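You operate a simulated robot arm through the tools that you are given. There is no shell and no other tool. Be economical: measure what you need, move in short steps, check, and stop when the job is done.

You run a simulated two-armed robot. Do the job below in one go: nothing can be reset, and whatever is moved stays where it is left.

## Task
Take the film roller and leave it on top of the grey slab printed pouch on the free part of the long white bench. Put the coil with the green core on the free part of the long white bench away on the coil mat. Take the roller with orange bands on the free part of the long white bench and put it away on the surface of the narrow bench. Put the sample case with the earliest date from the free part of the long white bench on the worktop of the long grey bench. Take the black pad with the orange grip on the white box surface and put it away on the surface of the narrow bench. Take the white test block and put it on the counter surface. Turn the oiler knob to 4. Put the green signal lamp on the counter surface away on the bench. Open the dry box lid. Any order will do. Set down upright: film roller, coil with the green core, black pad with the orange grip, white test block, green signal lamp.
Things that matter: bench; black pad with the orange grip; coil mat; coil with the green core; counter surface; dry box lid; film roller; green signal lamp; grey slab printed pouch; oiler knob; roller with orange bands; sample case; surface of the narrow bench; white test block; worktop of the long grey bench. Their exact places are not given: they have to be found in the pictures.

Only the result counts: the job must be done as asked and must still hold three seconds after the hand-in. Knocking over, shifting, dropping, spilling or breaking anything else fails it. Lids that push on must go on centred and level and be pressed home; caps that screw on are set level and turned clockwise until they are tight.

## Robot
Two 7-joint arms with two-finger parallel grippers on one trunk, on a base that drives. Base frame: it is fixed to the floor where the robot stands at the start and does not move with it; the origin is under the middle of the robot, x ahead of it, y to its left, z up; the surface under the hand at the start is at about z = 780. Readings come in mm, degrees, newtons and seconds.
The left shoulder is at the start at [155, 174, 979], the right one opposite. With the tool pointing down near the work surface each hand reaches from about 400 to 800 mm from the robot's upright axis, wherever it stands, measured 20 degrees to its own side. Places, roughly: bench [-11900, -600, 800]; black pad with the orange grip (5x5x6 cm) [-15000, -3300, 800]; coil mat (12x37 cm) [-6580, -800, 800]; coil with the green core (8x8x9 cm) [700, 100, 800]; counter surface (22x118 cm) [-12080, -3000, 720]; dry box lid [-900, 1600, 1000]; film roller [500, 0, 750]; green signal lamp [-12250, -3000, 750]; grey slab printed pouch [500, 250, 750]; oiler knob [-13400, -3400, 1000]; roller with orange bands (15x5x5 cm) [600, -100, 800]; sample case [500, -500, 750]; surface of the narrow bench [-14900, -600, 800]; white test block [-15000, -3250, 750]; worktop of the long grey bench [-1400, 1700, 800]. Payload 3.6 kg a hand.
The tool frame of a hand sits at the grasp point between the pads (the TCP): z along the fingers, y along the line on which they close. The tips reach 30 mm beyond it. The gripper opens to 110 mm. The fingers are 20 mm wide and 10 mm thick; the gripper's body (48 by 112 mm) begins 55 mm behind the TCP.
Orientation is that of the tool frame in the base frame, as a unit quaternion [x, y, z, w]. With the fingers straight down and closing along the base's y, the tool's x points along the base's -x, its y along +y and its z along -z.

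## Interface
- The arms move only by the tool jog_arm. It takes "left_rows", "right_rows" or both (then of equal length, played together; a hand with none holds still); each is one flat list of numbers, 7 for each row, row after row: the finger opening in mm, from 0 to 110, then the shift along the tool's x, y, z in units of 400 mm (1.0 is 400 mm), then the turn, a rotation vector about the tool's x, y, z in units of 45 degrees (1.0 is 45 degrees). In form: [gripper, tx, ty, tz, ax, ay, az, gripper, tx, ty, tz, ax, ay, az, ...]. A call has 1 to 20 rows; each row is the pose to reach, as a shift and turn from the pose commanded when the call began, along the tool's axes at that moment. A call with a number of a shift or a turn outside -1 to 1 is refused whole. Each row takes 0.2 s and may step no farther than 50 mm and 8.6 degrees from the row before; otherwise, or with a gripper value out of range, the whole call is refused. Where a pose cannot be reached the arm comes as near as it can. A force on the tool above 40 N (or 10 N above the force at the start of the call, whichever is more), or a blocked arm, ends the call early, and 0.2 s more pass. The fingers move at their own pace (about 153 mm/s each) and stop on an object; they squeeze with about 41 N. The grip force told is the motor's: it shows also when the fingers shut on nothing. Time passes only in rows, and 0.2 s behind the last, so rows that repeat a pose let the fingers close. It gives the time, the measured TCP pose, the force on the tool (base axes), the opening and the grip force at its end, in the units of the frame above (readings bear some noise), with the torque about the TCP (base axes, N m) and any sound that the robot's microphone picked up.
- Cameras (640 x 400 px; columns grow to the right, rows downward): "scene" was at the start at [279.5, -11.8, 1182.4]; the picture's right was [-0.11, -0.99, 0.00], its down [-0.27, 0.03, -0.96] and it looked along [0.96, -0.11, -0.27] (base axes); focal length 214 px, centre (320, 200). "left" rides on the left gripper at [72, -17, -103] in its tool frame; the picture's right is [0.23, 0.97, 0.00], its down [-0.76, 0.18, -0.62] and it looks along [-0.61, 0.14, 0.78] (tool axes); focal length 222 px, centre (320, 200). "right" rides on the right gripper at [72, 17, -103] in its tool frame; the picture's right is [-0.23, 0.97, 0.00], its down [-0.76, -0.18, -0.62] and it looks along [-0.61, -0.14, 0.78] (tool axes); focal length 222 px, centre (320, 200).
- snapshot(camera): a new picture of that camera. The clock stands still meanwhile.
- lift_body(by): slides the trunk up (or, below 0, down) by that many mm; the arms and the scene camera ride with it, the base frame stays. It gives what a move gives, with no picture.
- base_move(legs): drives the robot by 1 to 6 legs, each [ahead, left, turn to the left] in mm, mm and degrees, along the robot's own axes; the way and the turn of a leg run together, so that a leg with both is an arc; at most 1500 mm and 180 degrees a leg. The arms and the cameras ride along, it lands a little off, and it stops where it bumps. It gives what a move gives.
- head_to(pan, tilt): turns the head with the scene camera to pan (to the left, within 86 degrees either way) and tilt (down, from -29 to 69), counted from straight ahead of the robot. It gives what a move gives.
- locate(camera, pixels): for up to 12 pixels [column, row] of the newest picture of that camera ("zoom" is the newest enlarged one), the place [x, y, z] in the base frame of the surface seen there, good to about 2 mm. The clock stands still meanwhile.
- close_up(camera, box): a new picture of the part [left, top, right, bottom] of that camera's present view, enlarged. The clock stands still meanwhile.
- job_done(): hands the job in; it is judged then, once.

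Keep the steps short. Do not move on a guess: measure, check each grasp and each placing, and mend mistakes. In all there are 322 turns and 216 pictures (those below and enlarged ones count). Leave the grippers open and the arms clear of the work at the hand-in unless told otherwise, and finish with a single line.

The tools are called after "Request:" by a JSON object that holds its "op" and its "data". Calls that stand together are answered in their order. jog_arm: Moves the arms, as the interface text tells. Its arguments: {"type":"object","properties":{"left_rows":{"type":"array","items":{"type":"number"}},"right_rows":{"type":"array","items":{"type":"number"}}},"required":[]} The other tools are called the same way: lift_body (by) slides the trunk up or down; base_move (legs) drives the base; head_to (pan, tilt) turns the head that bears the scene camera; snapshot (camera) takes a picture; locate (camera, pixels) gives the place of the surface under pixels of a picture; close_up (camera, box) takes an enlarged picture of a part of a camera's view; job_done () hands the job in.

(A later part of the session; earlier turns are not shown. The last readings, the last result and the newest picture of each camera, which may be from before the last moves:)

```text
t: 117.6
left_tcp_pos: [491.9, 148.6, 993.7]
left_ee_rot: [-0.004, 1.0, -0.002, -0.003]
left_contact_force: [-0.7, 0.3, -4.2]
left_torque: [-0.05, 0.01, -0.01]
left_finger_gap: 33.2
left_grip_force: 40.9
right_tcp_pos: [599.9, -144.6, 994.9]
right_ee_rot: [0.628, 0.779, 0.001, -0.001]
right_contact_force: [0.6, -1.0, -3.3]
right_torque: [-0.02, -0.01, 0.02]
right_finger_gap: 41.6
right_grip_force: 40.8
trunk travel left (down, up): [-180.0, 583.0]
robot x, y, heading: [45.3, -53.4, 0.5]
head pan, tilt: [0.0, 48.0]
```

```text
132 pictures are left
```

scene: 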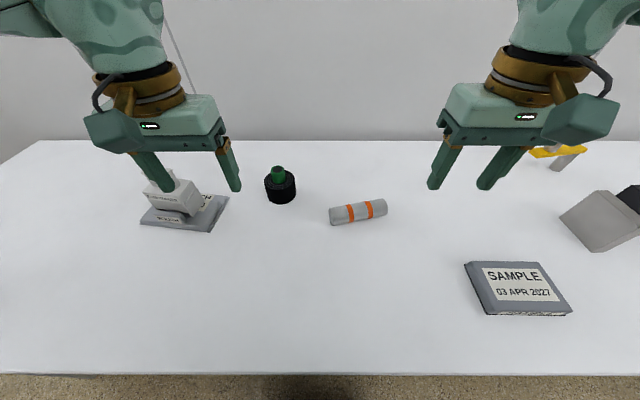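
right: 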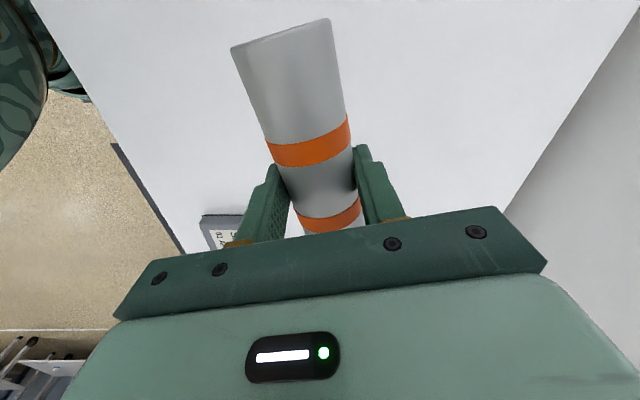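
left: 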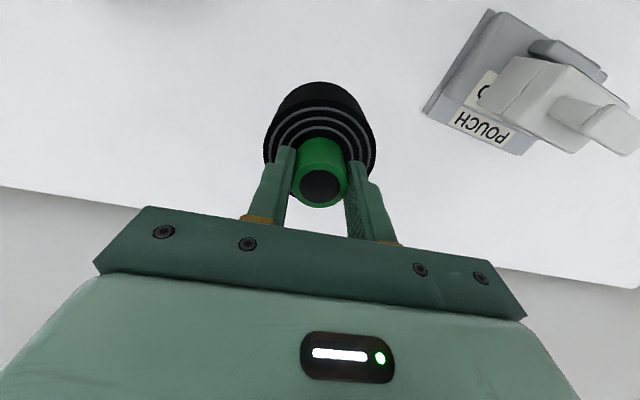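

The roller is held. I retract the right hand, back off, turn around and look down the room.

Request:
{"op": "jog_arm", "data": {"right_rows": [0, -0.06, -0.098, 0, 0, 0, 0, 0, -0.12, -0.196, 0, 0, 0, 0, 0, -0.18, -0.2945, 0, 0, 0, 0]}}

Request:
{"op": "base_move", "data": {"legs": [[-700, 0, 0], [0, 0, 180]]}}

Request:
{"op": "head_to", "data": {"pan": 0, "tilt": 12}}

Request:
{"op": "snapshot", "data": {"camera": "scene"}}

```text
t: 118.4
left_tcp_pos: [489.5, 147.7, 993.9]
left_ee_rot: [-0.005, 1.0, -0.001, -0.001]
left_contact_force: [-0.4, -0.1, -5.1]
left_torque: [0.01, -0.01, 0.0]
left_finger_gap: 32.9
left_grip_force: 41.0
right_tcp_pos: [500.7, -240.6, 994.1]
right_ee_rot: [0.628, 0.778, 0.0, -0.001]
right_contact_force: [-0.4, -0.7, -2.1]
right_torque: [0.0, 0.0, -0.03]
right_finger_gap: 41.6
right_grip_force: 40.7
trunk travel left (down, up): [-180.0, 583.0]
robot x, y, heading: [50.4, -53.5, 0.3]
head pan, tilt: [0.0, 48.0]
```

```text
t: 129.6
left_tcp_pos: [-1098.3, -254.6, 993.7]
left_ee_rot: [1.0, 0.006, 0.003, -0.001]
left_contact_force: [0.4, 0.6, -5.0]
left_torque: [-0.04, 0.0, -0.05]
left_finger_gap: 32.7
left_grip_force: 41.3
right_tcp_pos: [-1109.9, 132.3, 994.6]
right_ee_rot: [0.779, -0.627, 0.001, 0.001]
right_contact_force: [0.5, -0.2, -3.0]
right_torque: [-0.01, -0.01, -0.01]
right_finger_gap: 41.8
right_grip_force: 40.8
trunk travel left (down, up): [-180.0, 583.0]
robot x, y, heading: [-659.5, -53.2, -179.4]
head pan, tilt: [0.0, 48.0]
```

```text
t: 130.7
left_tcp_pos: [-1098.5, -254.8, 992.5]
left_ee_rot: [1.0, 0.006, 0.002, 0.0]
left_contact_force: [-1.0, -0.3, -5.1]
left_torque: [0.0, -0.01, -0.03]
left_finger_gap: 32.6
left_grip_force: 41.8
right_tcp_pos: [-1109.2, 133.1, 993.8]
right_ee_rot: [0.778, -0.628, 0.001, 0.001]
right_contact_force: [-0.3, -1.7, -2.7]
right_torque: [0.02, 0.0, 0.01]
right_finger_gap: 42.2
right_grip_force: 40.7
trunk travel left (down, up): [-180.0, 583.0]
robot x, y, heading: [-652.7, -56.8, -179.7]
head pan, tilt: [0.0, 12.0]
```

```text
131 pictures are left
```

scene: 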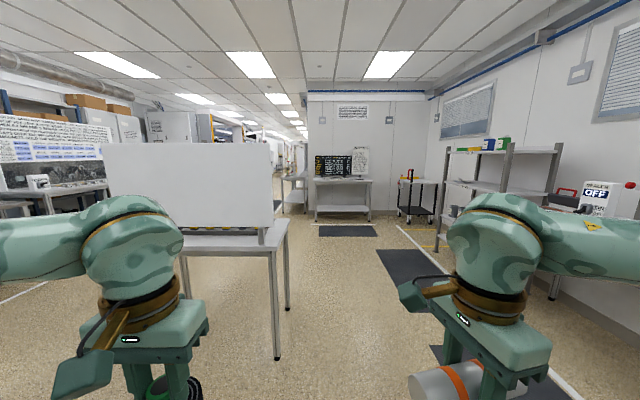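

Request:
{"op": "locate", "data": {"camera": "scene", "pixels": [[275, 355], [185, 320], [288, 230], [290, 300], [315, 220], [372, 220], [365, 140], [300, 210], [440, 250], [280, 195], [440, 210], [320, 350]]}}

Request:
{"op": "close_up", "data": {"camera": "scene", "box": [130, 80, 460, 250]}}

```text
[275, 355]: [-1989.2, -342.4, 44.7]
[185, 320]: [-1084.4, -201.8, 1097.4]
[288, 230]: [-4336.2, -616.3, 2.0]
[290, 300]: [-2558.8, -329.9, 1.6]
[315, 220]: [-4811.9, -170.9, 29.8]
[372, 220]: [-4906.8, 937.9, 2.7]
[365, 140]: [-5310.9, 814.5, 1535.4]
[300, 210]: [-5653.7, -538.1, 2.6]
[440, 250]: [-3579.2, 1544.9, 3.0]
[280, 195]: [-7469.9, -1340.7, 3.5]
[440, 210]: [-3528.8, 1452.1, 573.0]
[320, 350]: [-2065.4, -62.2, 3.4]
```

```text
1.94 times, centred on (295, 165) of scene
```

zoom: 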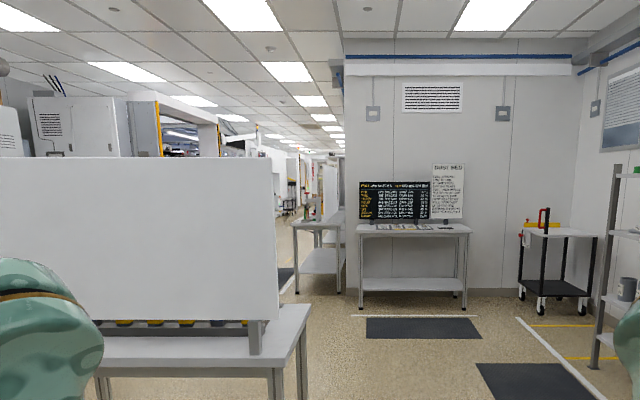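

A table with a white board stands to the left at x −2000..−2600, y<−330. I pass it on the right (y≈+250), then look again.

Request:
{"op": "base_move", "data": {"legs": [[500, -350, 0], [1500, 0, 0], [500, 0, 0]]}}

Request:
{"op": "head_to", "data": {"pan": 20, "tilt": 12}}

Request:
{"op": "snapshot", "data": {"camera": "scene"}}

Request:
{"op": "locate", "data": {"camera": "scene", "pixels": [[320, 230], [300, 215], [250, 240], [350, 230], [200, 260], [380, 240], [400, 280], [300, 300]]}}

```text
t: 143.7
left_tcp_pos: [-3606.8, 103.2, 991.8]
left_ee_rot: [1.0, -0.002, 0.003, -0.001]
left_contact_force: [0.0, 0.9, -4.3]
left_torque: [-0.01, -0.04, 0.0]
left_finger_gap: 32.6
left_grip_force: 40.5
right_tcp_pos: [-3613.0, 490.6, 993.6]
right_ee_rot: [0.774, -0.633, 0.0, 0.001]
right_contact_force: [-0.8, 0.5, -2.1]
right_torque: [0.0, -0.05, 0.01]
right_finger_gap: 41.9
right_grip_force: 41.1
trunk travel left (down, up): [-180.0, 583.0]
robot x, y, heading: [-3159.7, 297.7, 179.5]
head pan, tilt: [0.0, 12.0]
```

```text
t: 144.5
left_tcp_pos: [-3606.5, 104.4, 992.3]
left_ee_rot: [1.0, -0.002, 0.003, -0.001]
left_contact_force: [0.9, 0.3, -4.1]
left_torque: [-0.01, 0.0, -0.02]
left_finger_gap: 32.5
left_grip_force: 41.1
right_tcp_pos: [-3612.4, 491.6, 993.7]
right_ee_rot: [0.774, -0.633, 0.002, 0.001]
right_contact_force: [-0.2, 0.2, -1.1]
right_torque: [0.02, 0.03, 0.01]
right_finger_gap: 41.7
right_grip_force: 41.1
trunk travel left (down, up): [-180.0, 583.0]
robot x, y, heading: [-3161.1, 302.0, 179.6]
head pan, tilt: [20.0, 12.0]
```

```text
129 pictures are left
```

scene: 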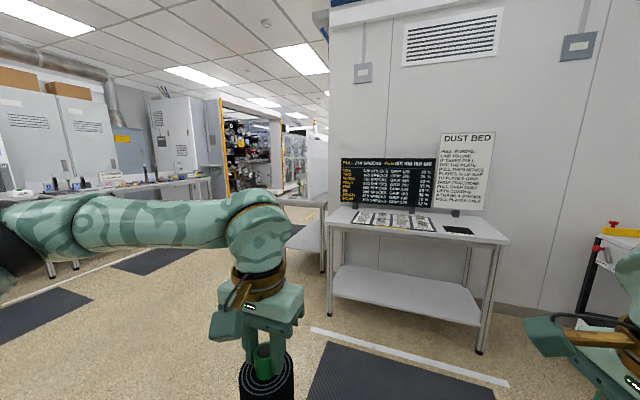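

```text
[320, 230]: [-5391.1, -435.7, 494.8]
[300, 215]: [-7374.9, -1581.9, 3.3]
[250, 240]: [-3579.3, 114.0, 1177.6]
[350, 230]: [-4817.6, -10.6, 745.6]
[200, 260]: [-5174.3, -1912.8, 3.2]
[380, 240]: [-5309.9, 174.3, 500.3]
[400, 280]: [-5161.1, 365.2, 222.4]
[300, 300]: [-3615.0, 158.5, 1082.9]
```

I drive diagonally toward (−5100,−1600), where the floor is free, then look right.

Request:
{"op": "base_move", "data": {"legs": [[800, 1200, 0], [1150, 700, 0]]}}

Request:
{"op": "head_to", "data": {"pan": -20, "tilt": 15}}

Request:
{"op": "snapshot", "data": {"camera": "scene"}}

```text
t: 158.1
left_tcp_pos: [-5582.5, -1809.2, 993.3]
left_ee_rot: [1.0, -0.001, 0.003, -0.001]
left_contact_force: [0.1, -0.2, -4.8]
left_torque: [-0.02, -0.02, 0.01]
left_finger_gap: 32.6
left_grip_force: 41.0
right_tcp_pos: [-5587.4, -1420.8, 993.8]
right_ee_rot: [0.774, -0.633, 0.0, 0.001]
right_contact_force: [-0.2, -0.1, -1.8]
right_torque: [-0.01, 0.03, 0.01]
right_finger_gap: 41.9
right_grip_force: 40.9
trunk travel left (down, up): [-180.0, 583.0]
robot x, y, heading: [-5137.1, -1614.5, 179.5]
head pan, tilt: [20.0, 12.0]
```

```text
t: 159.2
left_tcp_pos: [-5582.7, -1808.2, 992.8]
left_ee_rot: [1.0, -0.002, 0.003, 0.0]
left_contact_force: [0.1, 0.9, -5.3]
left_torque: [-0.02, 0.0, 0.0]
left_finger_gap: 32.3
left_grip_force: 41.4
right_tcp_pos: [-5588.3, -1420.6, 993.4]
right_ee_rot: [0.774, -0.633, 0.0, 0.0]
right_contact_force: [0.2, -0.4, -2.4]
right_torque: [0.01, -0.01, 0.0]
right_finger_gap: 41.6
right_grip_force: 40.9
trunk travel left (down, up): [-180.0, 583.0]
robot x, y, heading: [-5139.5, -1611.7, 179.7]
head pan, tilt: [-20.0, 15.0]
```

```text
128 pictures are left
```

scene: 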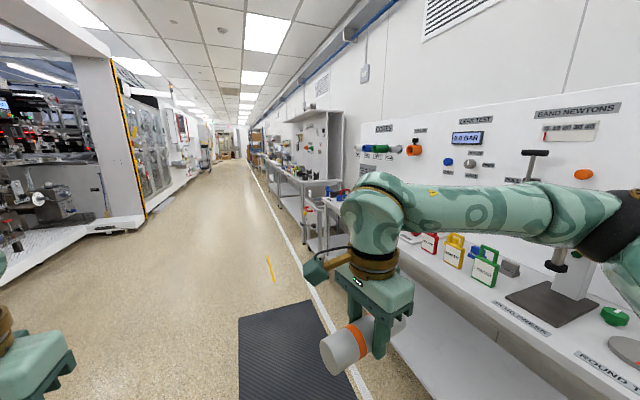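

Request:
{"op": "locate", "data": {"camera": "scene", "pixels": [[500, 310], [560, 350], [325, 235], [280, 290], [330, 320], [320, 195], [300, 190]]}}

Request:
{"op": "base_move", "data": {"legs": [[1300, 150, 0]]}}

Request:
{"op": "head_to", "data": {"pan": -60, "tilt": 25}}

Request:
{"op": "snapshot", "data": {"camera": "scene"}}

```text
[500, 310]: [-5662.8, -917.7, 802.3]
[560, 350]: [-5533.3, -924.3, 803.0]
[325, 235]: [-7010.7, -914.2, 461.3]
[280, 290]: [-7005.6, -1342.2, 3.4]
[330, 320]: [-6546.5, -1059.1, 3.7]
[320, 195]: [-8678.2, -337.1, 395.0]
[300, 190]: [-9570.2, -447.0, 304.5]
```

```text
t: 165.7
left_tcp_pos: [-6877.0, -1952.7, 992.0]
left_ee_rot: [1.0, 0.002, 0.002, 0.0]
left_contact_force: [0.5, 0.6, -4.4]
left_torque: [0.03, 0.0, 0.0]
left_finger_gap: 32.3
left_grip_force: 41.2
right_tcp_pos: [-6885.1, -1566.2, 994.4]
right_ee_rot: [0.775, -0.631, 0.0, 0.001]
right_contact_force: [0.3, 0.2, -1.8]
right_torque: [0.01, -0.02, -0.01]
right_finger_gap: 41.7
right_grip_force: 41.0
trunk travel left (down, up): [-180.0, 583.0]
robot x, y, heading: [-6432.8, -1756.8, 179.7]
head pan, tilt: [-20.0, 15.0]
```

```text
t: 166.8
left_tcp_pos: [-6877.2, -1953.9, 993.3]
left_ee_rot: [1.0, 0.001, 0.003, -0.001]
left_contact_force: [0.0, 0.0, -4.4]
left_torque: [0.0, -0.02, -0.01]
left_finger_gap: 32.2
left_grip_force: 40.7
right_tcp_pos: [-6884.7, -1565.9, 993.4]
right_ee_rot: [0.776, -0.631, 0.001, 0.0]
right_contact_force: [-0.6, -0.4, -1.7]
right_torque: [0.0, 0.0, -0.02]
right_finger_gap: 41.9
right_grip_force: 41.0
trunk travel left (down, up): [-180.0, 583.0]
robot x, y, heading: [-6431.9, -1760.4, 179.9]
head pan, tilt: [-60.0, 25.0]
```

```text
127 pictures are left
```

scene: 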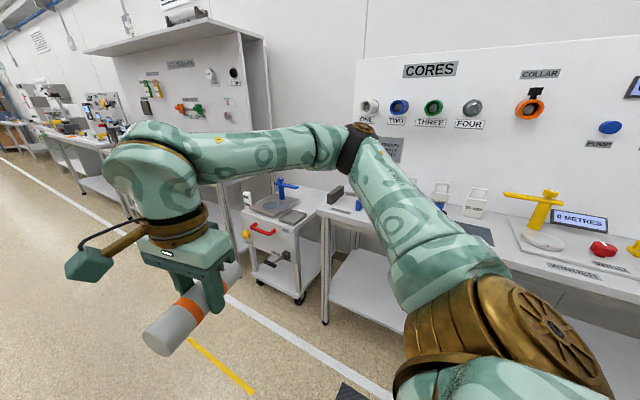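

I turn right 90° to face that bench.

Request:
{"op": "base_move", "data": {"legs": [[0, 0, -90], [0, 150, 0]]}}

Request:
{"op": "head_to", "data": {"pan": 0, "tilt": 25}}

Request:
{"op": "snapshot", "data": {"camera": "scene"}}

```text
t: 172.0
left_tcp_pos: [-6780.1, -1310.9, 992.1]
left_ee_rot: [-0.706, 0.708, -0.004, 0.0]
left_contact_force: [-0.6, -0.6, -4.5]
left_torque: [-0.02, -0.02, -0.01]
left_finger_gap: 32.3
left_grip_force: 41.3
right_tcp_pos: [-6394.7, -1305.2, 994.0]
right_ee_rot: [-0.099, 0.995, 0.0, -0.001]
right_contact_force: [-0.6, -0.7, -1.9]
right_torque: [0.01, -0.02, 0.0]
right_finger_gap: 41.7
right_grip_force: 41.3
trunk travel left (down, up): [-180.0, 583.0]
robot x, y, heading: [-6584.0, -1754.4, 89.3]
head pan, tilt: [-60.0, 25.0]
```

```text
t: 173.3
left_tcp_pos: [-6780.3, -1311.2, 993.6]
left_ee_rot: [-0.706, 0.709, -0.003, -0.001]
left_contact_force: [0.2, -0.7, -4.7]
left_torque: [-0.06, -0.04, 0.01]
left_finger_gap: 32.5
left_grip_force: 40.8
right_tcp_pos: [-6391.6, -1307.2, 994.8]
right_ee_rot: [-0.1, 0.995, -0.001, -0.002]
right_contact_force: [0.2, -0.1, -2.6]
right_torque: [-0.01, 0.0, 0.0]
right_finger_gap: 41.6
right_grip_force: 40.6
trunk travel left (down, up): [-180.0, 583.0]
robot x, y, heading: [-6587.7, -1757.4, 89.5]
head pan, tilt: [0.0, 25.0]
```

```text
126 pictures are left
```

scene: 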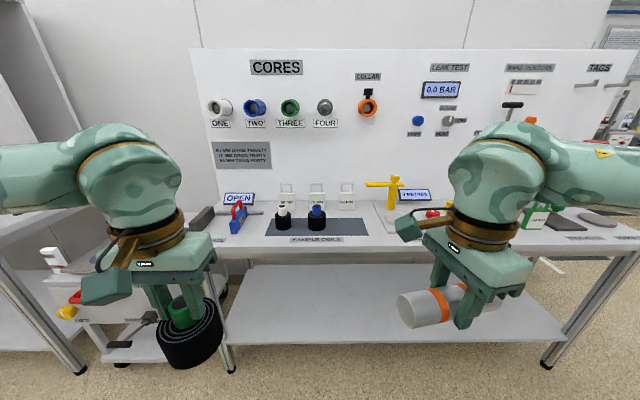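

The mat carries coils with white and blue cores, with labels behind. I zoom in.

Request:
{"op": "close_up", "data": {"camera": "scene", "box": [200, 130, 400, 255]}}

Request:
{"op": "locate", "data": {"camera": "zoom", "pixels": [[265, 255], [265, 285], [375, 250], [375, 290], [470, 285], [470, 320], [525, 325], [210, 325], [540, 295], [225, 285], [470, 240], [375, 310]]}}

```text
3.20 times, centred on (300, 192) of scene
```

zoom: 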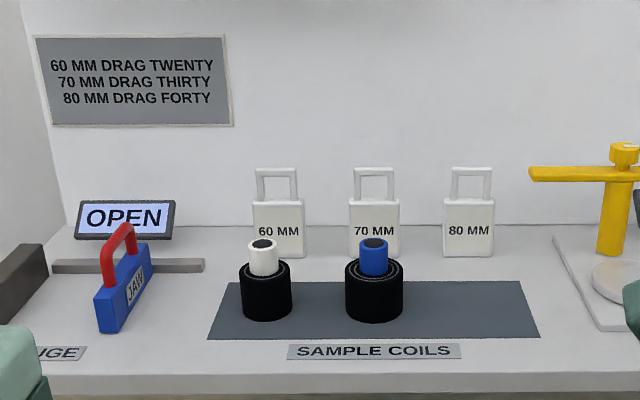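

```text
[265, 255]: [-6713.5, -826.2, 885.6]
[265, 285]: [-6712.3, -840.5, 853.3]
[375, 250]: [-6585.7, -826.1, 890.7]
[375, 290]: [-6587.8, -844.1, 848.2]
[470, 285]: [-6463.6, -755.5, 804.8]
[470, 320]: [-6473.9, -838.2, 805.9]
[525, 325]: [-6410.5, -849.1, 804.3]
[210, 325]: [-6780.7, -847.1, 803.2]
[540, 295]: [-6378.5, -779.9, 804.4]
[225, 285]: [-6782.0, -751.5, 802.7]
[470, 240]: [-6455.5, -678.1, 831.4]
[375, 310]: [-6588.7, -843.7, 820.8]
```

The third slot (80 MM) at about (−6463,−803) is free. I drive right 290 and ahead 330.

Request:
{"op": "base_move", "data": {"legs": [[0, -293, 0.5], [330, 0, 0]]}}

Request:
{"op": "snapshot", "data": {"camera": "scene"}}

```text
t: 177.1
left_tcp_pos: [-6489.0, -986.1, 992.9]
left_ee_rot: [0.708, -0.706, 0.003, 0.003]
left_contact_force: [-0.8, -0.5, -4.4]
left_torque: [-0.03, -0.01, 0.01]
left_finger_gap: 32.2
left_grip_force: 40.7
right_tcp_pos: [-6101.7, -975.0, 993.0]
right_ee_rot: [-0.104, 0.995, 0.0, -0.002]
right_contact_force: [0.5, 0.8, -1.9]
right_torque: [-0.01, 0.0, -0.04]
right_finger_gap: 42.2
right_grip_force: 41.3
trunk travel left (down, up): [-180.0, 583.0]
robot x, y, heading: [-6290.7, -1430.8, 90.1]
head pan, tilt: [0.0, 25.0]
```

```text
124 pictures are left
```

scene: 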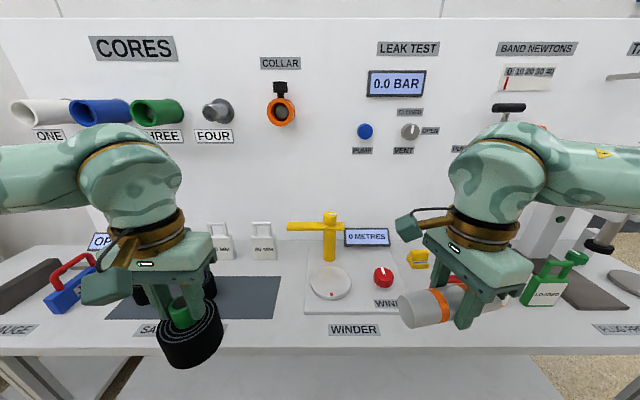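

Request:
{"op": "jog_arm", "data": {"left_rows": [0, -0.115, -0.016, 0, 0, 0, 0, 0, -0.23, -0.033, 0, 0, 0, 0, 0, -0.345, -0.05, 0, 0, 0, 0, 0, -0.4575, -0.065, 0, 0, 0, 0, 0, -0.4575, -0.065, 0.1, 0, 0, 0, 0, -0.4575, -0.065, 0.2, 0, 0, 0]}}

Request:
{"op": "snapshot", "data": {"camera": "scene"}}

Request:
{"op": "snapshot", "data": {"camera": "left"}}

```text
t: 178.5
left_tcp_pos: [-6465.5, -803.4, 911.8]
left_ee_rot: [0.709, -0.705, 0.003, 0.001]
left_contact_force: [0.2, -0.1, -4.8]
left_torque: [-0.02, -0.02, 0.0]
left_finger_gap: 32.4
left_grip_force: 40.8
right_tcp_pos: [-6102.8, -975.7, 993.5]
right_ee_rot: [-0.104, 0.995, 0.0, -0.001]
right_contact_force: [0.2, 0.0, -2.1]
right_torque: [0.0, -0.01, -0.01]
right_finger_gap: 41.8
right_grip_force: 40.5
trunk travel left (down, up): [-180.0, 583.0]
robot x, y, heading: [-6295.2, -1427.3, 90.0]
head pan, tilt: [0.0, 25.0]
```

```text
123 pictures are left
```

scene: 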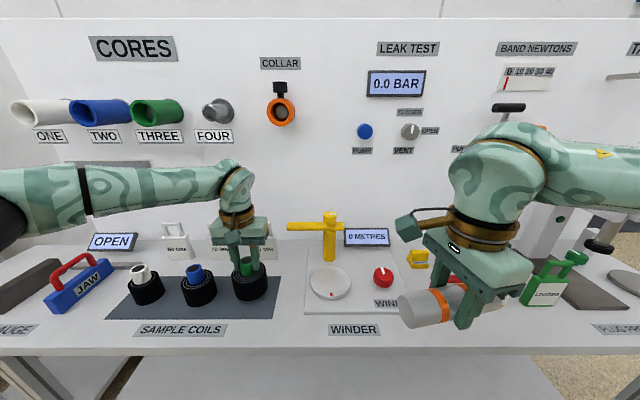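

```text
122 pictures are left
```

left: 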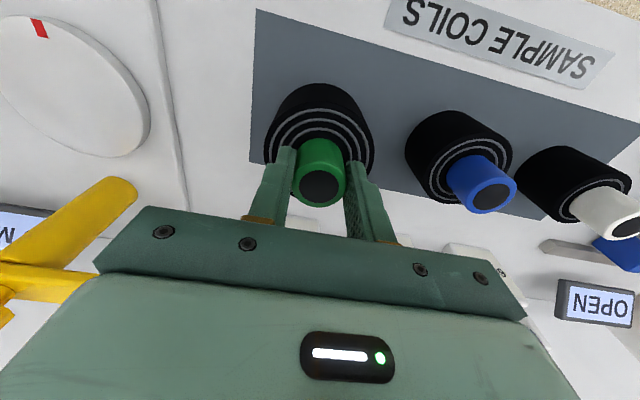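

Request:
{"op": "locate", "data": {"camera": "left", "pixels": [[260, 20], [256, 150], [400, 192], [630, 130], [400, 50], [450, 150], [330, 100]]}}

```text
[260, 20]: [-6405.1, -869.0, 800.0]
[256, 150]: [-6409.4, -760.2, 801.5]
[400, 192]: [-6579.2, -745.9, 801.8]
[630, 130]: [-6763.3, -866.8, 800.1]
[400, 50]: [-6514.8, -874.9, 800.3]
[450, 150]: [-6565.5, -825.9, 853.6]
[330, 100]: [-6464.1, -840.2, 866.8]
```

It is over the mat. I centre it 6 mm toward me, then lower to contact.

Request:
{"op": "jog_arm", "data": {"left_rows": [0, 0.015, 0, 0.02, 0, 0, 0, 0, 0.015, 0, 0.03, 0, 0, 0, 0, 0.015, 0, 0.036, 0, 0, 0]}}

Request:
{"op": "jog_arm", "data": {"left_rows": [0, 0, 0, 0.003, 0, 0, 0, 0, 0, 0, 0.006, 0, 0, 0]}}

```text
t: 179.3
left_tcp_pos: [-6463.2, -808.3, 897.6]
left_ee_rot: [0.71, -0.705, 0.003, 0.0]
left_contact_force: [-0.2, -0.5, -5.0]
left_torque: [-0.02, 0.03, 0.0]
left_finger_gap: 32.2
left_grip_force: 40.8
right_tcp_pos: [-6101.3, -976.4, 994.0]
right_ee_rot: [-0.103, 0.995, 0.0, 0.0]
right_contact_force: [0.7, -0.1, -2.5]
right_torque: [0.0, 0.0, 0.02]
right_finger_gap: 41.8
right_grip_force: 40.9
trunk travel left (down, up): [-180.0, 583.0]
robot x, y, heading: [-6293.6, -1427.5, 90.4]
head pan, tilt: [0.0, 25.0]
```

```text
t: 179.9
left_tcp_pos: [-6462.6, -809.8, 894.9]
left_ee_rot: [0.709, -0.706, 0.003, 0.002]
left_contact_force: [-0.5, 0.9, -4.6]
left_torque: [-0.03, 0.0, -0.01]
left_finger_gap: 32.3
left_grip_force: 41.2
right_tcp_pos: [-6102.2, -976.6, 993.7]
right_ee_rot: [-0.104, 0.995, -0.001, -0.001]
right_contact_force: [1.0, 0.5, -1.2]
right_torque: [0.03, 0.02, -0.02]
right_finger_gap: 41.8
right_grip_force: 41.4
trunk travel left (down, up): [-180.0, 583.0]
robot x, y, heading: [-6293.2, -1432.1, 89.9]
head pan, tilt: [0.0, 25.0]
```

Request:
{"op": "jog_arm", "data": {"left_rows": [0, 0, 0, 0.003, 0, 0, 0, 0, 0, 0, 0.006, 0, 0, 0]}}

```text
t: 180.5
left_tcp_pos: [-6463.6, -809.4, 895.1]
left_ee_rot: [0.71, -0.705, 0.001, 0.0]
left_contact_force: [-2.0, -0.8, 10.7]
left_torque: [-0.24, 0.59, 0.01]
left_finger_gap: 32.4
left_grip_force: 41.2
right_tcp_pos: [-6101.4, -977.5, 994.0]
right_ee_rot: [-0.104, 0.995, 0.0, -0.002]
right_contact_force: [-0.4, 0.9, -2.9]
right_torque: [0.01, 0.02, 0.02]
right_finger_gap: 41.8
right_grip_force: 41.1
trunk travel left (down, up): [-180.0, 583.0]
robot x, y, heading: [-6295.4, -1431.3, 90.0]
head pan, tilt: [0.0, 25.0]
```

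Contact. I release, rise and retract.

Request:
{"op": "jog_arm", "data": {"left_rows": [60, 0, 0, 0, 0, 0, 0, 60, 0, 0, 0, 0, 0, 0, 60, 0, 0, -0.1, 0, 0, 0, 60, 0, 0, -0.2, 0, 0, 0, 60, 0.1, 0, -0.25, 0, 0, 0, 60, 0.2, 0.02, -0.25, 0, 0, 0, 60, 0.3, 0.04, -0.25, 0, 0, 0, 60, 0.4, 0.06, -0.25, 0, 0, 0]}}

Request:
{"op": "close_up", "data": {"camera": "scene", "box": [80, 200, 320, 350]}}

```text
t: 182.3
left_tcp_pos: [-6486.8, -967.8, 995.0]
left_ee_rot: [0.709, -0.706, 0.003, 0.001]
left_contact_force: [-0.2, 0.2, 0.6]
left_torque: [0.01, 0.01, 0.0]
left_finger_gap: 59.7
left_grip_force: 0.1
right_tcp_pos: [-6102.2, -977.7, 993.6]
right_ee_rot: [-0.103, 0.995, 0.001, 0.0]
right_contact_force: [-0.3, 0.5, -2.0]
right_torque: [-0.04, -0.02, -0.04]
right_finger_gap: 41.9
right_grip_force: 40.7
trunk travel left (down, up): [-180.0, 583.0]
robot x, y, heading: [-6293.6, -1429.1, 89.9]
head pan, tilt: [0.0, 25.0]
```

```text
2.67 times, centred on (200, 275) of scene
```

zoom: 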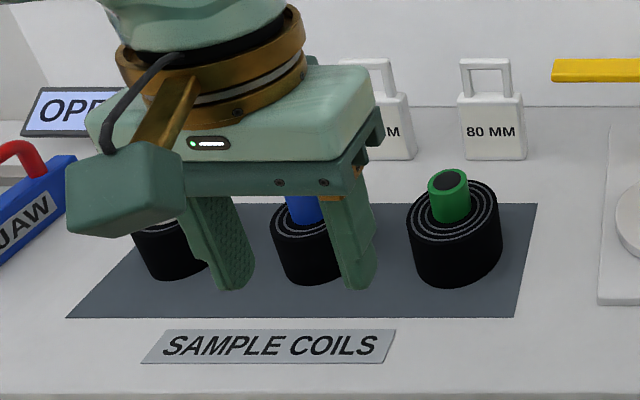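

The coil stands on the mat. I back off, turn to face −x and look down the corridor.

Request:
{"op": "base_move", "data": {"legs": [[-450, 0, 0], [0, 0, 90]]}}

Request:
{"op": "head_to", "data": {"pan": 0, "tilt": 8}}

Request:
{"op": "snapshot", "data": {"camera": "scene"}}

Request:
{"op": "locate", "data": {"camera": "scene", "pixels": [[320, 220], [320, 200], [250, 230], [370, 230], [400, 260], [200, 270], [345, 190], [300, 185], [350, 210], [380, 210], [280, 200], [220, 220]]}}

```text
t: 188.8
left_tcp_pos: [-6754.5, -2070.1, 993.9]
left_ee_rot: [1.0, -0.001, 0.002, 0.0]
left_contact_force: [0.1, -0.5, 0.1]
left_torque: [-0.01, -0.04, -0.01]
left_finger_gap: 59.9
left_grip_force: 0.1
right_tcp_pos: [-6741.9, -1686.0, 995.5]
right_ee_rot: [0.775, -0.632, 0.0, 0.001]
right_contact_force: [-0.6, -0.2, -2.2]
right_torque: [0.0, 0.01, 0.01]
right_finger_gap: 42.2
right_grip_force: 41.1
trunk travel left (down, up): [-180.0, 583.0]
robot x, y, heading: [-6293.8, -1878.8, 179.7]
head pan, tilt: [0.0, 25.0]
```

```text
t: 189.6
left_tcp_pos: [-6755.0, -2069.9, 992.9]
left_ee_rot: [1.0, -0.001, 0.003, -0.002]
left_contact_force: [-0.4, 0.7, 0.6]
left_torque: [-0.02, -0.01, 0.03]
left_finger_gap: 59.9
left_grip_force: 0.1
right_tcp_pos: [-6741.9, -1686.0, 994.2]
right_ee_rot: [0.774, -0.633, 0.001, 0.002]
right_contact_force: [0.0, -0.8, -3.1]
right_torque: [0.01, 0.01, 0.0]
right_finger_gap: 42.1
right_grip_force: 41.4
trunk travel left (down, up): [-180.0, 583.0]
robot x, y, heading: [-6289.1, -1875.6, 179.8]
head pan, tilt: [0.0, 8.0]
```

```text
120 pictures are left
```

scene: 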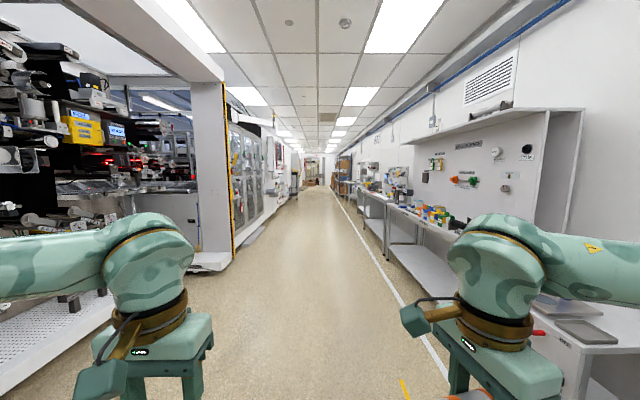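

```text
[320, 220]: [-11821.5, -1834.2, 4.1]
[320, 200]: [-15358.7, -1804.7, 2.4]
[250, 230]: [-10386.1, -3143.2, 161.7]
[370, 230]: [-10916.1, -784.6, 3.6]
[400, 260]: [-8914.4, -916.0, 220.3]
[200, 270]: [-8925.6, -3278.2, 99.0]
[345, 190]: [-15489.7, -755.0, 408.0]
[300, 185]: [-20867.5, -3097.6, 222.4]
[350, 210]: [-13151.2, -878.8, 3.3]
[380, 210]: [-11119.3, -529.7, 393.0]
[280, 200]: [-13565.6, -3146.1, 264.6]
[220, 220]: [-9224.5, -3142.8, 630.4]
```

The corridor is clear along y≈−1870. I drive 8.6 m to the narrow bench.

Request:
{"op": "base_move", "data": {"legs": [[1500, 0, 0], [1500, 0, 0], [1500, 0, 0], [1500, 0, 0], [1500, 0, 0], [1000, 0, 0]]}}

Request:
{"op": "head_to", "data": {"pan": -60, "tilt": 15}}

Request:
{"op": "snapshot", "data": {"camera": "scene"}}

Request:
{"op": "head_to", "data": {"pan": 60, "tilt": 15}}

Request:
{"op": "snapshot", "data": {"camera": "scene"}}

```text
t: 229.9
left_tcp_pos: [-15246.0, -2057.7, 993.5]
left_ee_rot: [1.0, 0.001, 0.002, -0.001]
left_contact_force: [0.2, -0.9, -0.4]
left_torque: [0.01, -0.03, 0.01]
left_finger_gap: 60.0
left_grip_force: 0.0
right_tcp_pos: [-15236.1, -1673.4, 994.6]
right_ee_rot: [0.775, -0.632, 0.0, 0.0]
right_contact_force: [-1.1, -0.4, -2.7]
right_torque: [-0.02, -0.01, -0.01]
right_finger_gap: 41.8
right_grip_force: 40.6
trunk travel left (down, up): [-180.0, 583.0]
robot x, y, heading: [-14785.6, -1866.4, 179.7]
head pan, tilt: [0.0, 8.0]
```

```text
t: 231.2
left_tcp_pos: [-15245.9, -2057.9, 994.5]
left_ee_rot: [1.0, 0.001, 0.003, -0.002]
left_contact_force: [0.8, -0.5, 0.0]
left_torque: [-0.02, -0.03, 0.0]
left_finger_gap: 59.8
left_grip_force: 0.1
right_tcp_pos: [-15235.7, -1672.9, 992.5]
right_ee_rot: [0.776, -0.631, 0.0, 0.001]
right_contact_force: [-0.2, -0.3, -2.2]
right_torque: [0.0, 0.03, -0.01]
right_finger_gap: 42.1
right_grip_force: 41.2
trunk travel left (down, up): [-180.0, 583.0]
robot x, y, heading: [-14780.9, -1863.9, 179.6]
head pan, tilt: [-60.0, 15.0]
```

```text
119 pictures are left
```

scene: 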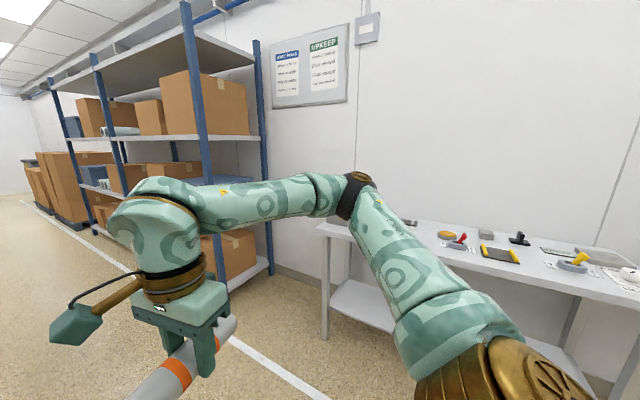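

```text
t: 233.2
left_tcp_pos: [-15245.9, -2058.5, 993.6]
left_ee_rot: [1.0, 0.001, 0.002, -0.001]
left_contact_force: [-0.8, -0.7, -0.2]
left_torque: [-0.02, 0.02, 0.0]
left_finger_gap: 60.3
left_grip_force: 0.1
right_tcp_pos: [-15235.0, -1673.6, 993.7]
right_ee_rot: [0.776, -0.631, 0.001, 0.002]
right_contact_force: [-0.2, 0.3, -2.2]
right_torque: [-0.01, 0.04, -0.04]
right_finger_gap: 41.7
right_grip_force: 41.3
trunk travel left (down, up): [-180.0, 583.0]
robot x, y, heading: [-14783.0, -1865.7, 180.0]
head pan, tilt: [60.0, 15.0]
```

```text
118 pictures are left
```

scene: 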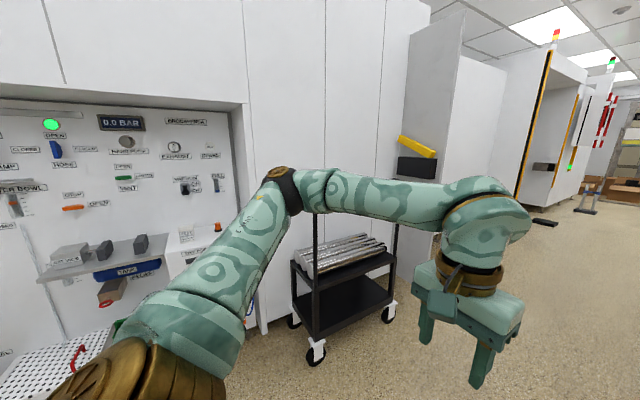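

I turn right to face the narrow bench.

Request:
{"op": "base_move", "data": {"legs": [[0, 0, -90], [250, 0, 0]]}}

Request:
{"op": "head_to", "data": {"pan": 0, "tilt": 28}}

Request:
{"op": "snapshot", "data": {"camera": "scene"}}

```text
t: 238.9
left_tcp_pos: [-14978.4, -1148.2, 992.3]
left_ee_rot: [0.709, -0.705, 0.002, 0.002]
left_contact_force: [1.0, 0.0, -0.1]
left_torque: [-0.01, 0.01, 0.01]
left_finger_gap: 59.9
left_grip_force: 0.1
right_tcp_pos: [-14594.4, -1156.5, 993.4]
right_ee_rot: [-0.103, 0.995, 0.0, -0.001]
right_contact_force: [0.6, 0.1, -2.1]
right_torque: [-0.01, 0.02, -0.01]
right_finger_gap: 42.0
right_grip_force: 41.3
trunk travel left (down, up): [-180.0, 583.0]
robot x, y, heading: [-14782.7, -1607.7, 90.1]
head pan, tilt: [60.0, 15.0]
```

```text
t: 240.2
left_tcp_pos: [-14978.4, -1150.6, 993.2]
left_ee_rot: [0.709, -0.705, 0.002, 0.001]
left_contact_force: [-0.6, 0.5, -0.5]
left_torque: [0.01, 0.01, 0.0]
left_finger_gap: 59.7
left_grip_force: 0.1
right_tcp_pos: [-14593.4, -1158.3, 994.0]
right_ee_rot: [-0.104, 0.995, 0.002, 0.0]
right_contact_force: [0.2, 0.5, -1.6]
right_torque: [0.0, 0.02, 0.01]
right_finger_gap: 41.7
right_grip_force: 40.9
trunk travel left (down, up): [-180.0, 583.0]
robot x, y, heading: [-14784.3, -1612.2, 90.2]
head pan, tilt: [0.0, 28.0]
```

```text
117 pictures are left
```

scene: 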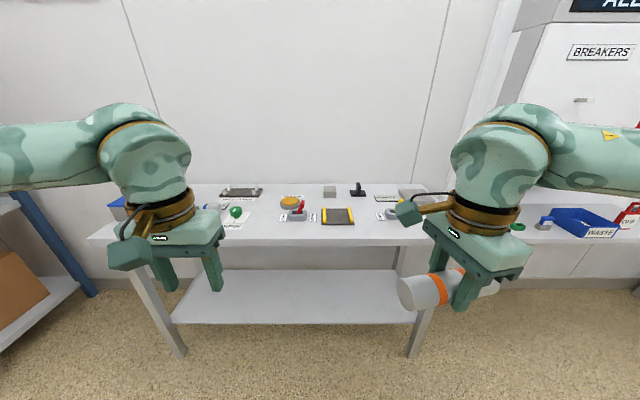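

Request:
{"op": "close_up", "data": {"camera": "scene", "box": [90, 165, 450, 255]}}

Request:
{"op": "locate", "data": {"camera": "scene", "pixels": [[260, 195], [260, 230], [340, 216], [340, 235], [380, 235], [300, 200], [330, 190], [370, 215], [300, 236], [240, 240], [358, 195], [360, 205]]}}

```text
1.78 times, centred on (270, 210) of scene
```

zoom: 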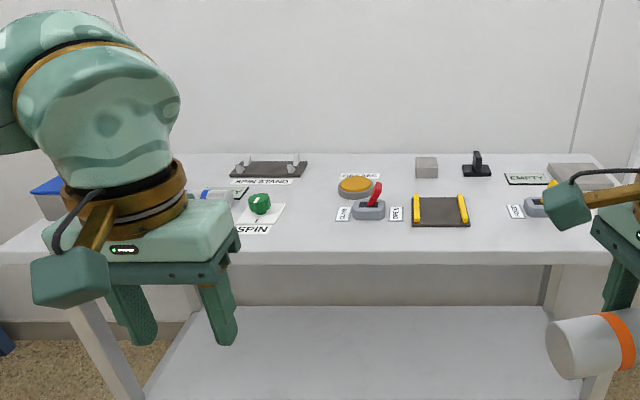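

```text
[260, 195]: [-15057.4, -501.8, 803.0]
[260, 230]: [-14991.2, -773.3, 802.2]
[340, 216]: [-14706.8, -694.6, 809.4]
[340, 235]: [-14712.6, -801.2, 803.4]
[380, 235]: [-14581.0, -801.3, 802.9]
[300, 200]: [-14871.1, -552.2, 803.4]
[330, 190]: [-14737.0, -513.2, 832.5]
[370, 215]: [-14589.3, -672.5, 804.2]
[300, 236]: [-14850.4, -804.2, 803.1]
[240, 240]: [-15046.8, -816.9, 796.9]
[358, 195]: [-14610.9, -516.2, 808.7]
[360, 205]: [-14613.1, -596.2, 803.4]
```

I drive closer so the wrist cameras can see the surface from above.

Request:
{"op": "base_move", "data": {"legs": [[280, 0, 0]]}}

Request:
{"op": "snapshot", "data": {"camera": "left"}}

Request:
{"op": "head_to", "data": {"pan": 0, "tilt": 45}}

Request:
{"op": "snapshot", "data": {"camera": "scene"}}

```text
t: 242.2
left_tcp_pos: [-14979.6, -867.7, 991.6]
left_ee_rot: [0.71, -0.705, 0.002, 0.001]
left_contact_force: [-0.6, 0.2, -0.4]
left_torque: [-0.01, 0.01, -0.02]
left_finger_gap: 60.3
left_grip_force: 0.0
right_tcp_pos: [-14595.1, -875.9, 992.8]
right_ee_rot: [-0.105, 0.994, 0.0, 0.0]
right_contact_force: [-0.1, 0.5, -3.0]
right_torque: [0.0, 0.0, 0.01]
right_finger_gap: 41.9
right_grip_force: 41.3
trunk travel left (down, up): [-180.0, 583.0]
robot x, y, heading: [-14786.6, -1329.7, 90.5]
head pan, tilt: [0.0, 28.0]
```

```text
115 pictures are left
```

left: 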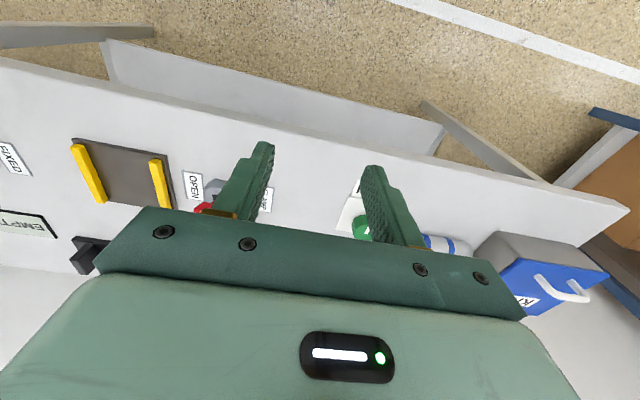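

```text
t: 243.0
left_tcp_pos: [-14979.8, -868.7, 994.0]
left_ee_rot: [0.709, -0.705, 0.003, 0.001]
left_contact_force: [0.4, -0.4, -0.1]
left_torque: [-0.04, 0.02, 0.01]
left_finger_gap: 59.9
left_grip_force: 0.2
right_tcp_pos: [-14594.8, -876.9, 994.0]
right_ee_rot: [-0.105, 0.995, 0.001, -0.001]
right_contact_force: [-0.4, 0.2, -2.2]
right_torque: [0.03, -0.03, 0.04]
right_finger_gap: 41.8
right_grip_force: 40.8
trunk travel left (down, up): [-180.0, 583.0]
robot x, y, heading: [-14782.3, -1326.7, 90.0]
head pan, tilt: [0.0, 45.0]
```

```text
114 pictures are left
```

scene: 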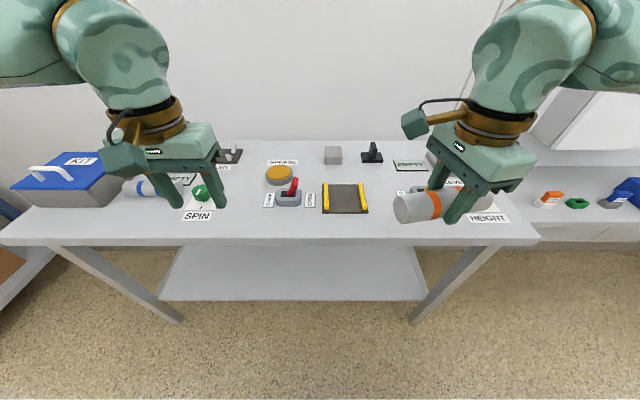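

Request:
{"op": "locate", "data": {"camera": "scene", "pixels": [[243, 180], [243, 200], [243, 225], [262, 200], [215, 205], [243, 236], [265, 180], [240, 163], [370, 225], [100, 215], [100, 235], [270, 208]]}}

Request:
{"op": "close_up", "data": {"camera": "scene", "box": [160, 135, 440, 250]}}

```text
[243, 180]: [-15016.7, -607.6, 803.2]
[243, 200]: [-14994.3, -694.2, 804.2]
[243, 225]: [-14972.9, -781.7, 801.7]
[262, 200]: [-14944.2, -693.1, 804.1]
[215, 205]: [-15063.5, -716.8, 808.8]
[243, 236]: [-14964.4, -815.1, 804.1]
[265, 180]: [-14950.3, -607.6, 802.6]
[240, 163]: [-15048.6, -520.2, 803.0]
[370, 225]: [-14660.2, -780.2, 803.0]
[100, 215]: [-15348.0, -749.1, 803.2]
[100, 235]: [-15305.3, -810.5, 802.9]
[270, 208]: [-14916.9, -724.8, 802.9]
```

```text
2.29 times, centred on (300, 192) of scene
```

zoom: 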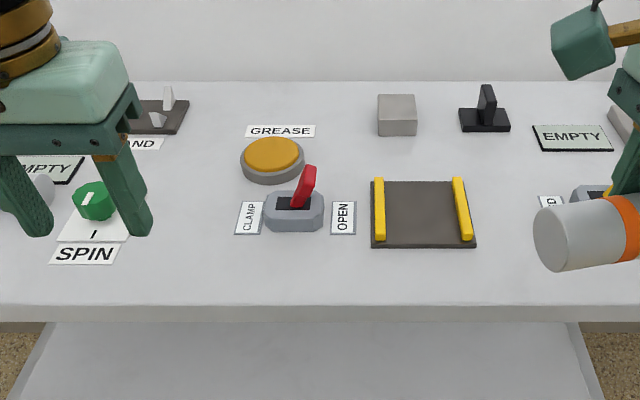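

The gap between SPIN and CLAMP, centred around (−15000,−690), is free. I check the shelf on the left before shifting left.

Request:
{"op": "head_to", "data": {"pan": 55, "tilt": 20}}

Request:
{"op": "snapshot", "data": {"camera": "scene"}}

Request:
{"op": "locate", "data": {"camera": "scene", "pixels": [[330, 260], [300, 300], [350, 230], [400, 240], [300, 200], [420, 200], [450, 300], [480, 200]]}}

```text
t: 244.2
left_tcp_pos: [-14978.7, -867.9, 993.3]
left_ee_rot: [0.709, -0.705, 0.003, 0.001]
left_contact_force: [0.0, -0.9, -0.6]
left_torque: [-0.01, 0.03, -0.05]
left_finger_gap: 60.0
left_grip_force: 0.1
right_tcp_pos: [-14595.1, -877.9, 993.7]
right_ee_rot: [-0.105, 0.995, 0.001, 0.0]
right_contact_force: [-0.5, -0.7, -1.7]
right_torque: [-0.02, 0.01, 0.04]
right_finger_gap: 42.1
right_grip_force: 41.3
trunk travel left (down, up): [-180.0, 583.0]
robot x, y, heading: [-14787.5, -1326.9, 90.1]
head pan, tilt: [55.0, 20.0]
```

```text
112 pictures are left
```

scene: 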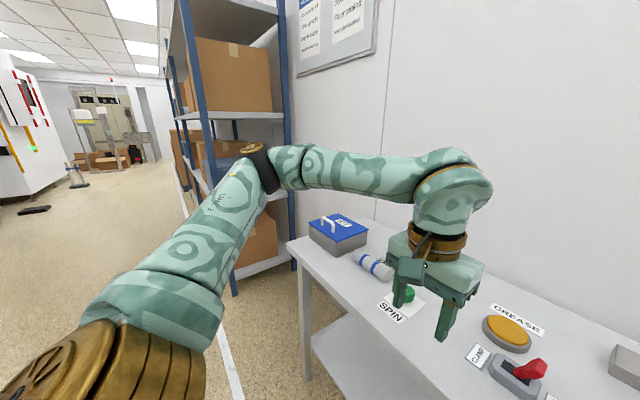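

```text
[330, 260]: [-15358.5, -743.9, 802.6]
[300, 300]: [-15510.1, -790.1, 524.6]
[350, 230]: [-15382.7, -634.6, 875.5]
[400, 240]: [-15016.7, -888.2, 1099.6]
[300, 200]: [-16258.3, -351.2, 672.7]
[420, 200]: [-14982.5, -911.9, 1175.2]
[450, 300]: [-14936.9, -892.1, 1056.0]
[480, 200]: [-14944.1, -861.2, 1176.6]
```

The shelf is well clear. I rotate the roller upright to the bench (axis along y) and shift left 280.

Request:
{"op": "jog_arm", "data": {"right_rows": [0, 0, 0, 0, 0, 0, -0.16, 0, 0, 0, 0, 0, 0, -0.32, 0, 0, 0, 0, 0, 0, -0.48, 0, 0, 0, 0, 0, 0, -0.64, 0, 0, 0, 0, 0, 0, -0.8, 0, 0, 0, 0, 0, 0, -0.97]}}

Request:
{"op": "jog_arm", "data": {"right_rows": [0, 0, 0, 0, 0, 0, -0.16, 0, 0, 0, 0, 0, 0, -0.32, 0, 0, 0, 0, 0, 0, -0.48, 0, 0, 0, 0, 0, 0, -0.64, 0, 0, 0, 0, 0, 0, -0.76]}}

Request:
{"op": "base_move", "data": {"legs": [[0, 280, 0]]}}

Request:
{"op": "head_to", "data": {"pan": 0, "tilt": 45}}

Request:
{"op": "snapshot", "data": {"camera": "scene"}}

```text
t: 245.6
left_tcp_pos: [-14979.5, -869.4, 992.0]
left_ee_rot: [0.709, -0.705, 0.003, 0.001]
left_contact_force: [-0.7, -0.1, -0.1]
left_torque: [0.01, -0.02, -0.01]
left_finger_gap: 60.3
left_grip_force: 0.1
right_tcp_pos: [-14595.5, -877.6, 994.0]
right_ee_rot: [-0.467, 0.884, 0.001, -0.001]
right_contact_force: [-0.6, -0.5, -2.1]
right_torque: [0.01, 0.01, -0.02]
right_finger_gap: 41.7
right_grip_force: 41.0
trunk travel left (down, up): [-180.0, 583.0]
robot x, y, heading: [-14782.5, -1334.1, 90.1]
head pan, tilt: [55.0, 20.0]
```

```text
t: 246.8
left_tcp_pos: [-14979.1, -869.0, 993.1]
left_ee_rot: [0.71, -0.705, 0.002, 0.001]
left_contact_force: [0.8, 0.6, 0.1]
left_torque: [-0.01, 0.02, 0.0]
left_finger_gap: 60.0
left_grip_force: 0.1
right_tcp_pos: [-14594.2, -878.6, 994.7]
right_ee_rot: [-0.707, 0.707, 0.001, 0.001]
right_contact_force: [0.4, -0.1, -1.7]
right_torque: [0.02, 0.0, -0.04]
right_finger_gap: 41.7
right_grip_force: 41.1
trunk travel left (down, up): [-180.0, 583.0]
robot x, y, heading: [-14783.0, -1327.3, 90.1]
head pan, tilt: [55.0, 20.0]
```

```text
t: 248.8
left_tcp_pos: [-15261.8, -869.2, 993.2]
left_ee_rot: [0.709, -0.706, 0.003, 0.0]
left_contact_force: [0.6, 0.1, 0.5]
left_torque: [-0.03, -0.02, -0.02]
left_finger_gap: 60.2
left_grip_force: 0.1
right_tcp_pos: [-14877.6, -877.4, 994.2]
right_ee_rot: [-0.706, 0.709, 0.001, 0.0]
right_contact_force: [0.2, -1.4, -1.7]
right_torque: [-0.01, -0.01, 0.03]
right_finger_gap: 41.8
right_grip_force: 40.9
trunk travel left (down, up): [-180.0, 583.0]
robot x, y, heading: [-15066.4, -1327.2, 89.9]
head pan, tilt: [55.0, 20.0]
```

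```text
t: 250.0
left_tcp_pos: [-15260.3, -868.6, 992.4]
left_ee_rot: [0.709, -0.705, 0.002, 0.002]
left_contact_force: [0.2, 0.0, -0.2]
left_torque: [0.0, -0.02, -0.01]
left_finger_gap: 59.8
left_grip_force: 0.1
right_tcp_pos: [-14876.4, -876.9, 994.2]
right_ee_rot: [-0.706, 0.708, 0.001, 0.0]
right_contact_force: [-0.3, 0.3, -2.8]
right_torque: [0.0, 0.01, -0.01]
right_finger_gap: 41.8
right_grip_force: 40.4
trunk travel left (down, up): [-180.0, 583.0]
robot x, y, heading: [-15063.8, -1330.5, 90.0]
head pan, tilt: [0.0, 45.0]
```

```text
111 pictures are left
```

scene: 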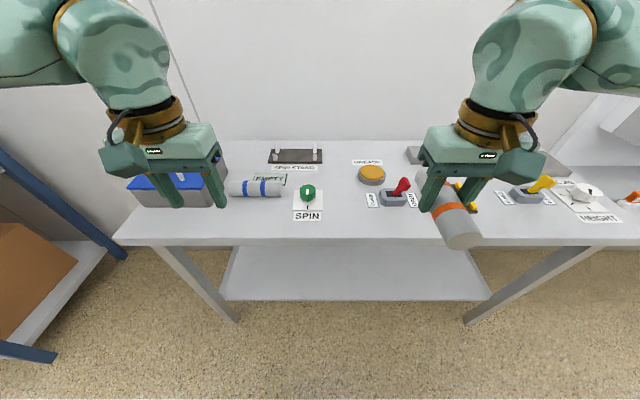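

Request:
{"op": "locate", "data": {"camera": "scene", "pixels": [[324, 205], [345, 190], [345, 205], [345, 230], [366, 205], [345, 170], [358, 178], [386, 210], [325, 190]]}}

```text
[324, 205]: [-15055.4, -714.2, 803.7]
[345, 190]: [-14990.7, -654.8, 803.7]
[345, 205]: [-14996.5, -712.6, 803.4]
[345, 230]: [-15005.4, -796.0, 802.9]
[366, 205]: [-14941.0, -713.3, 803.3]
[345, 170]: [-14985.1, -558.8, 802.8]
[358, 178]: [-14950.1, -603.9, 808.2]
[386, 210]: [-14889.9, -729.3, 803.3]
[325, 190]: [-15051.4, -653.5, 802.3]
```

I move over (−14998,−700) and lower.

Request:
{"op": "jog_arm", "data": {"right_rows": [0, -0.09, 0.06, 0, 0, 0, 0, 0, -0.18, 0.122, 0, 0, 0, 0, 0, -0.27, 0.184, 0, 0, 0, 0, 0, -0.36, 0.245, 0, 0, 0, 0, 0, -0.4425, 0.304, 0, 0, 0, 0, 0, -0.4425, 0.304, 0.11, 0, 0, 0, 0, -0.4425, 0.304, 0.22, 0, 0, 0, 0, -0.4425, 0.304, 0.33, 0, 0, 0]}}

Request:
{"op": "snapshot", "data": {"camera": "scene"}}

Request:
{"op": "snapshot", "data": {"camera": "right"}}

```text
t: 251.8
left_tcp_pos: [-15261.1, -867.4, 992.7]
left_ee_rot: [0.709, -0.705, 0.003, 0.001]
left_contact_force: [-0.7, 1.1, -1.1]
left_torque: [-0.01, 0.01, 0.02]
left_finger_gap: 59.9
left_grip_force: 0.2
right_tcp_pos: [-14996.4, -700.5, 862.5]
right_ee_rot: [-0.706, 0.708, 0.0, -0.001]
right_contact_force: [0.8, 0.4, -2.3]
right_torque: [0.02, 0.02, 0.0]
right_finger_gap: 42.1
right_grip_force: 41.0
trunk travel left (down, up): [-180.0, 583.0]
robot x, y, heading: [-15063.8, -1331.7, 90.1]
head pan, tilt: [0.0, 45.0]
```

```text
110 pictures are left
```

scene: 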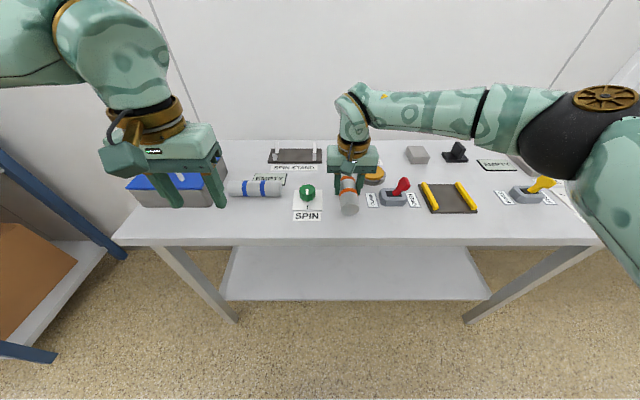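

```text
109 pictures are left
```

right: 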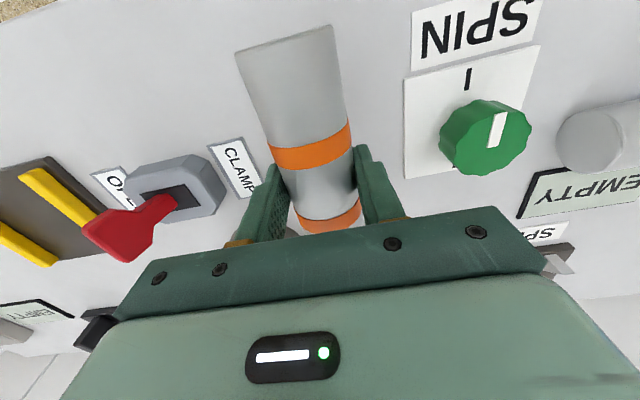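

Request:
{"op": "jog_arm", "data": {"right_rows": [0, 0.01, 0.0125, 0.03, 0, 0, 0, 0, 0.01, 0.0125, 0.06, 0, 0, 0, 0, 0.01, 0.0125, 0.063, 0, 0, 0]}}

Request:
{"op": "jog_arm", "data": {"right_rows": [0, 0, 0, 0.003, 0, 0, 0, 0, 0, 0, 0.006, 0, 0, 0]}}

```text
t: 252.6
left_tcp_pos: [-15260.7, -868.2, 993.8]
left_ee_rot: [0.709, -0.706, 0.002, 0.0]
left_contact_force: [-0.2, -0.2, -0.6]
left_torque: [0.01, 0.0, -0.03]
left_finger_gap: 60.1
left_grip_force: 0.2
right_tcp_pos: [-15002.6, -704.1, 836.0]
right_ee_rot: [-0.705, 0.709, 0.001, 0.001]
right_contact_force: [-0.1, -0.4, -2.1]
right_torque: [-0.02, -0.03, 0.0]
right_finger_gap: 42.0
right_grip_force: 41.6
trunk travel left (down, up): [-180.0, 583.0]
robot x, y, heading: [-15061.5, -1326.7, 90.0]
head pan, tilt: [0.0, 45.0]
```

```text
t: 253.2
left_tcp_pos: [-15261.0, -868.6, 992.9]
left_ee_rot: [0.709, -0.705, 0.002, 0.001]
left_contact_force: [-0.1, -0.2, 0.0]
left_torque: [0.03, -0.04, 0.04]
left_finger_gap: 59.8
left_grip_force: 0.1
right_tcp_pos: [-15002.1, -704.5, 836.1]
right_ee_rot: [-0.706, 0.709, 0.001, 0.0]
right_contact_force: [0.3, -0.5, 0.8]
right_torque: [-0.23, -0.03, 0.03]
right_finger_gap: 41.9
right_grip_force: 41.3
trunk travel left (down, up): [-180.0, 583.0]
robot x, y, heading: [-15070.5, -1331.3, 90.0]
head pan, tilt: [0.0, 45.0]
```

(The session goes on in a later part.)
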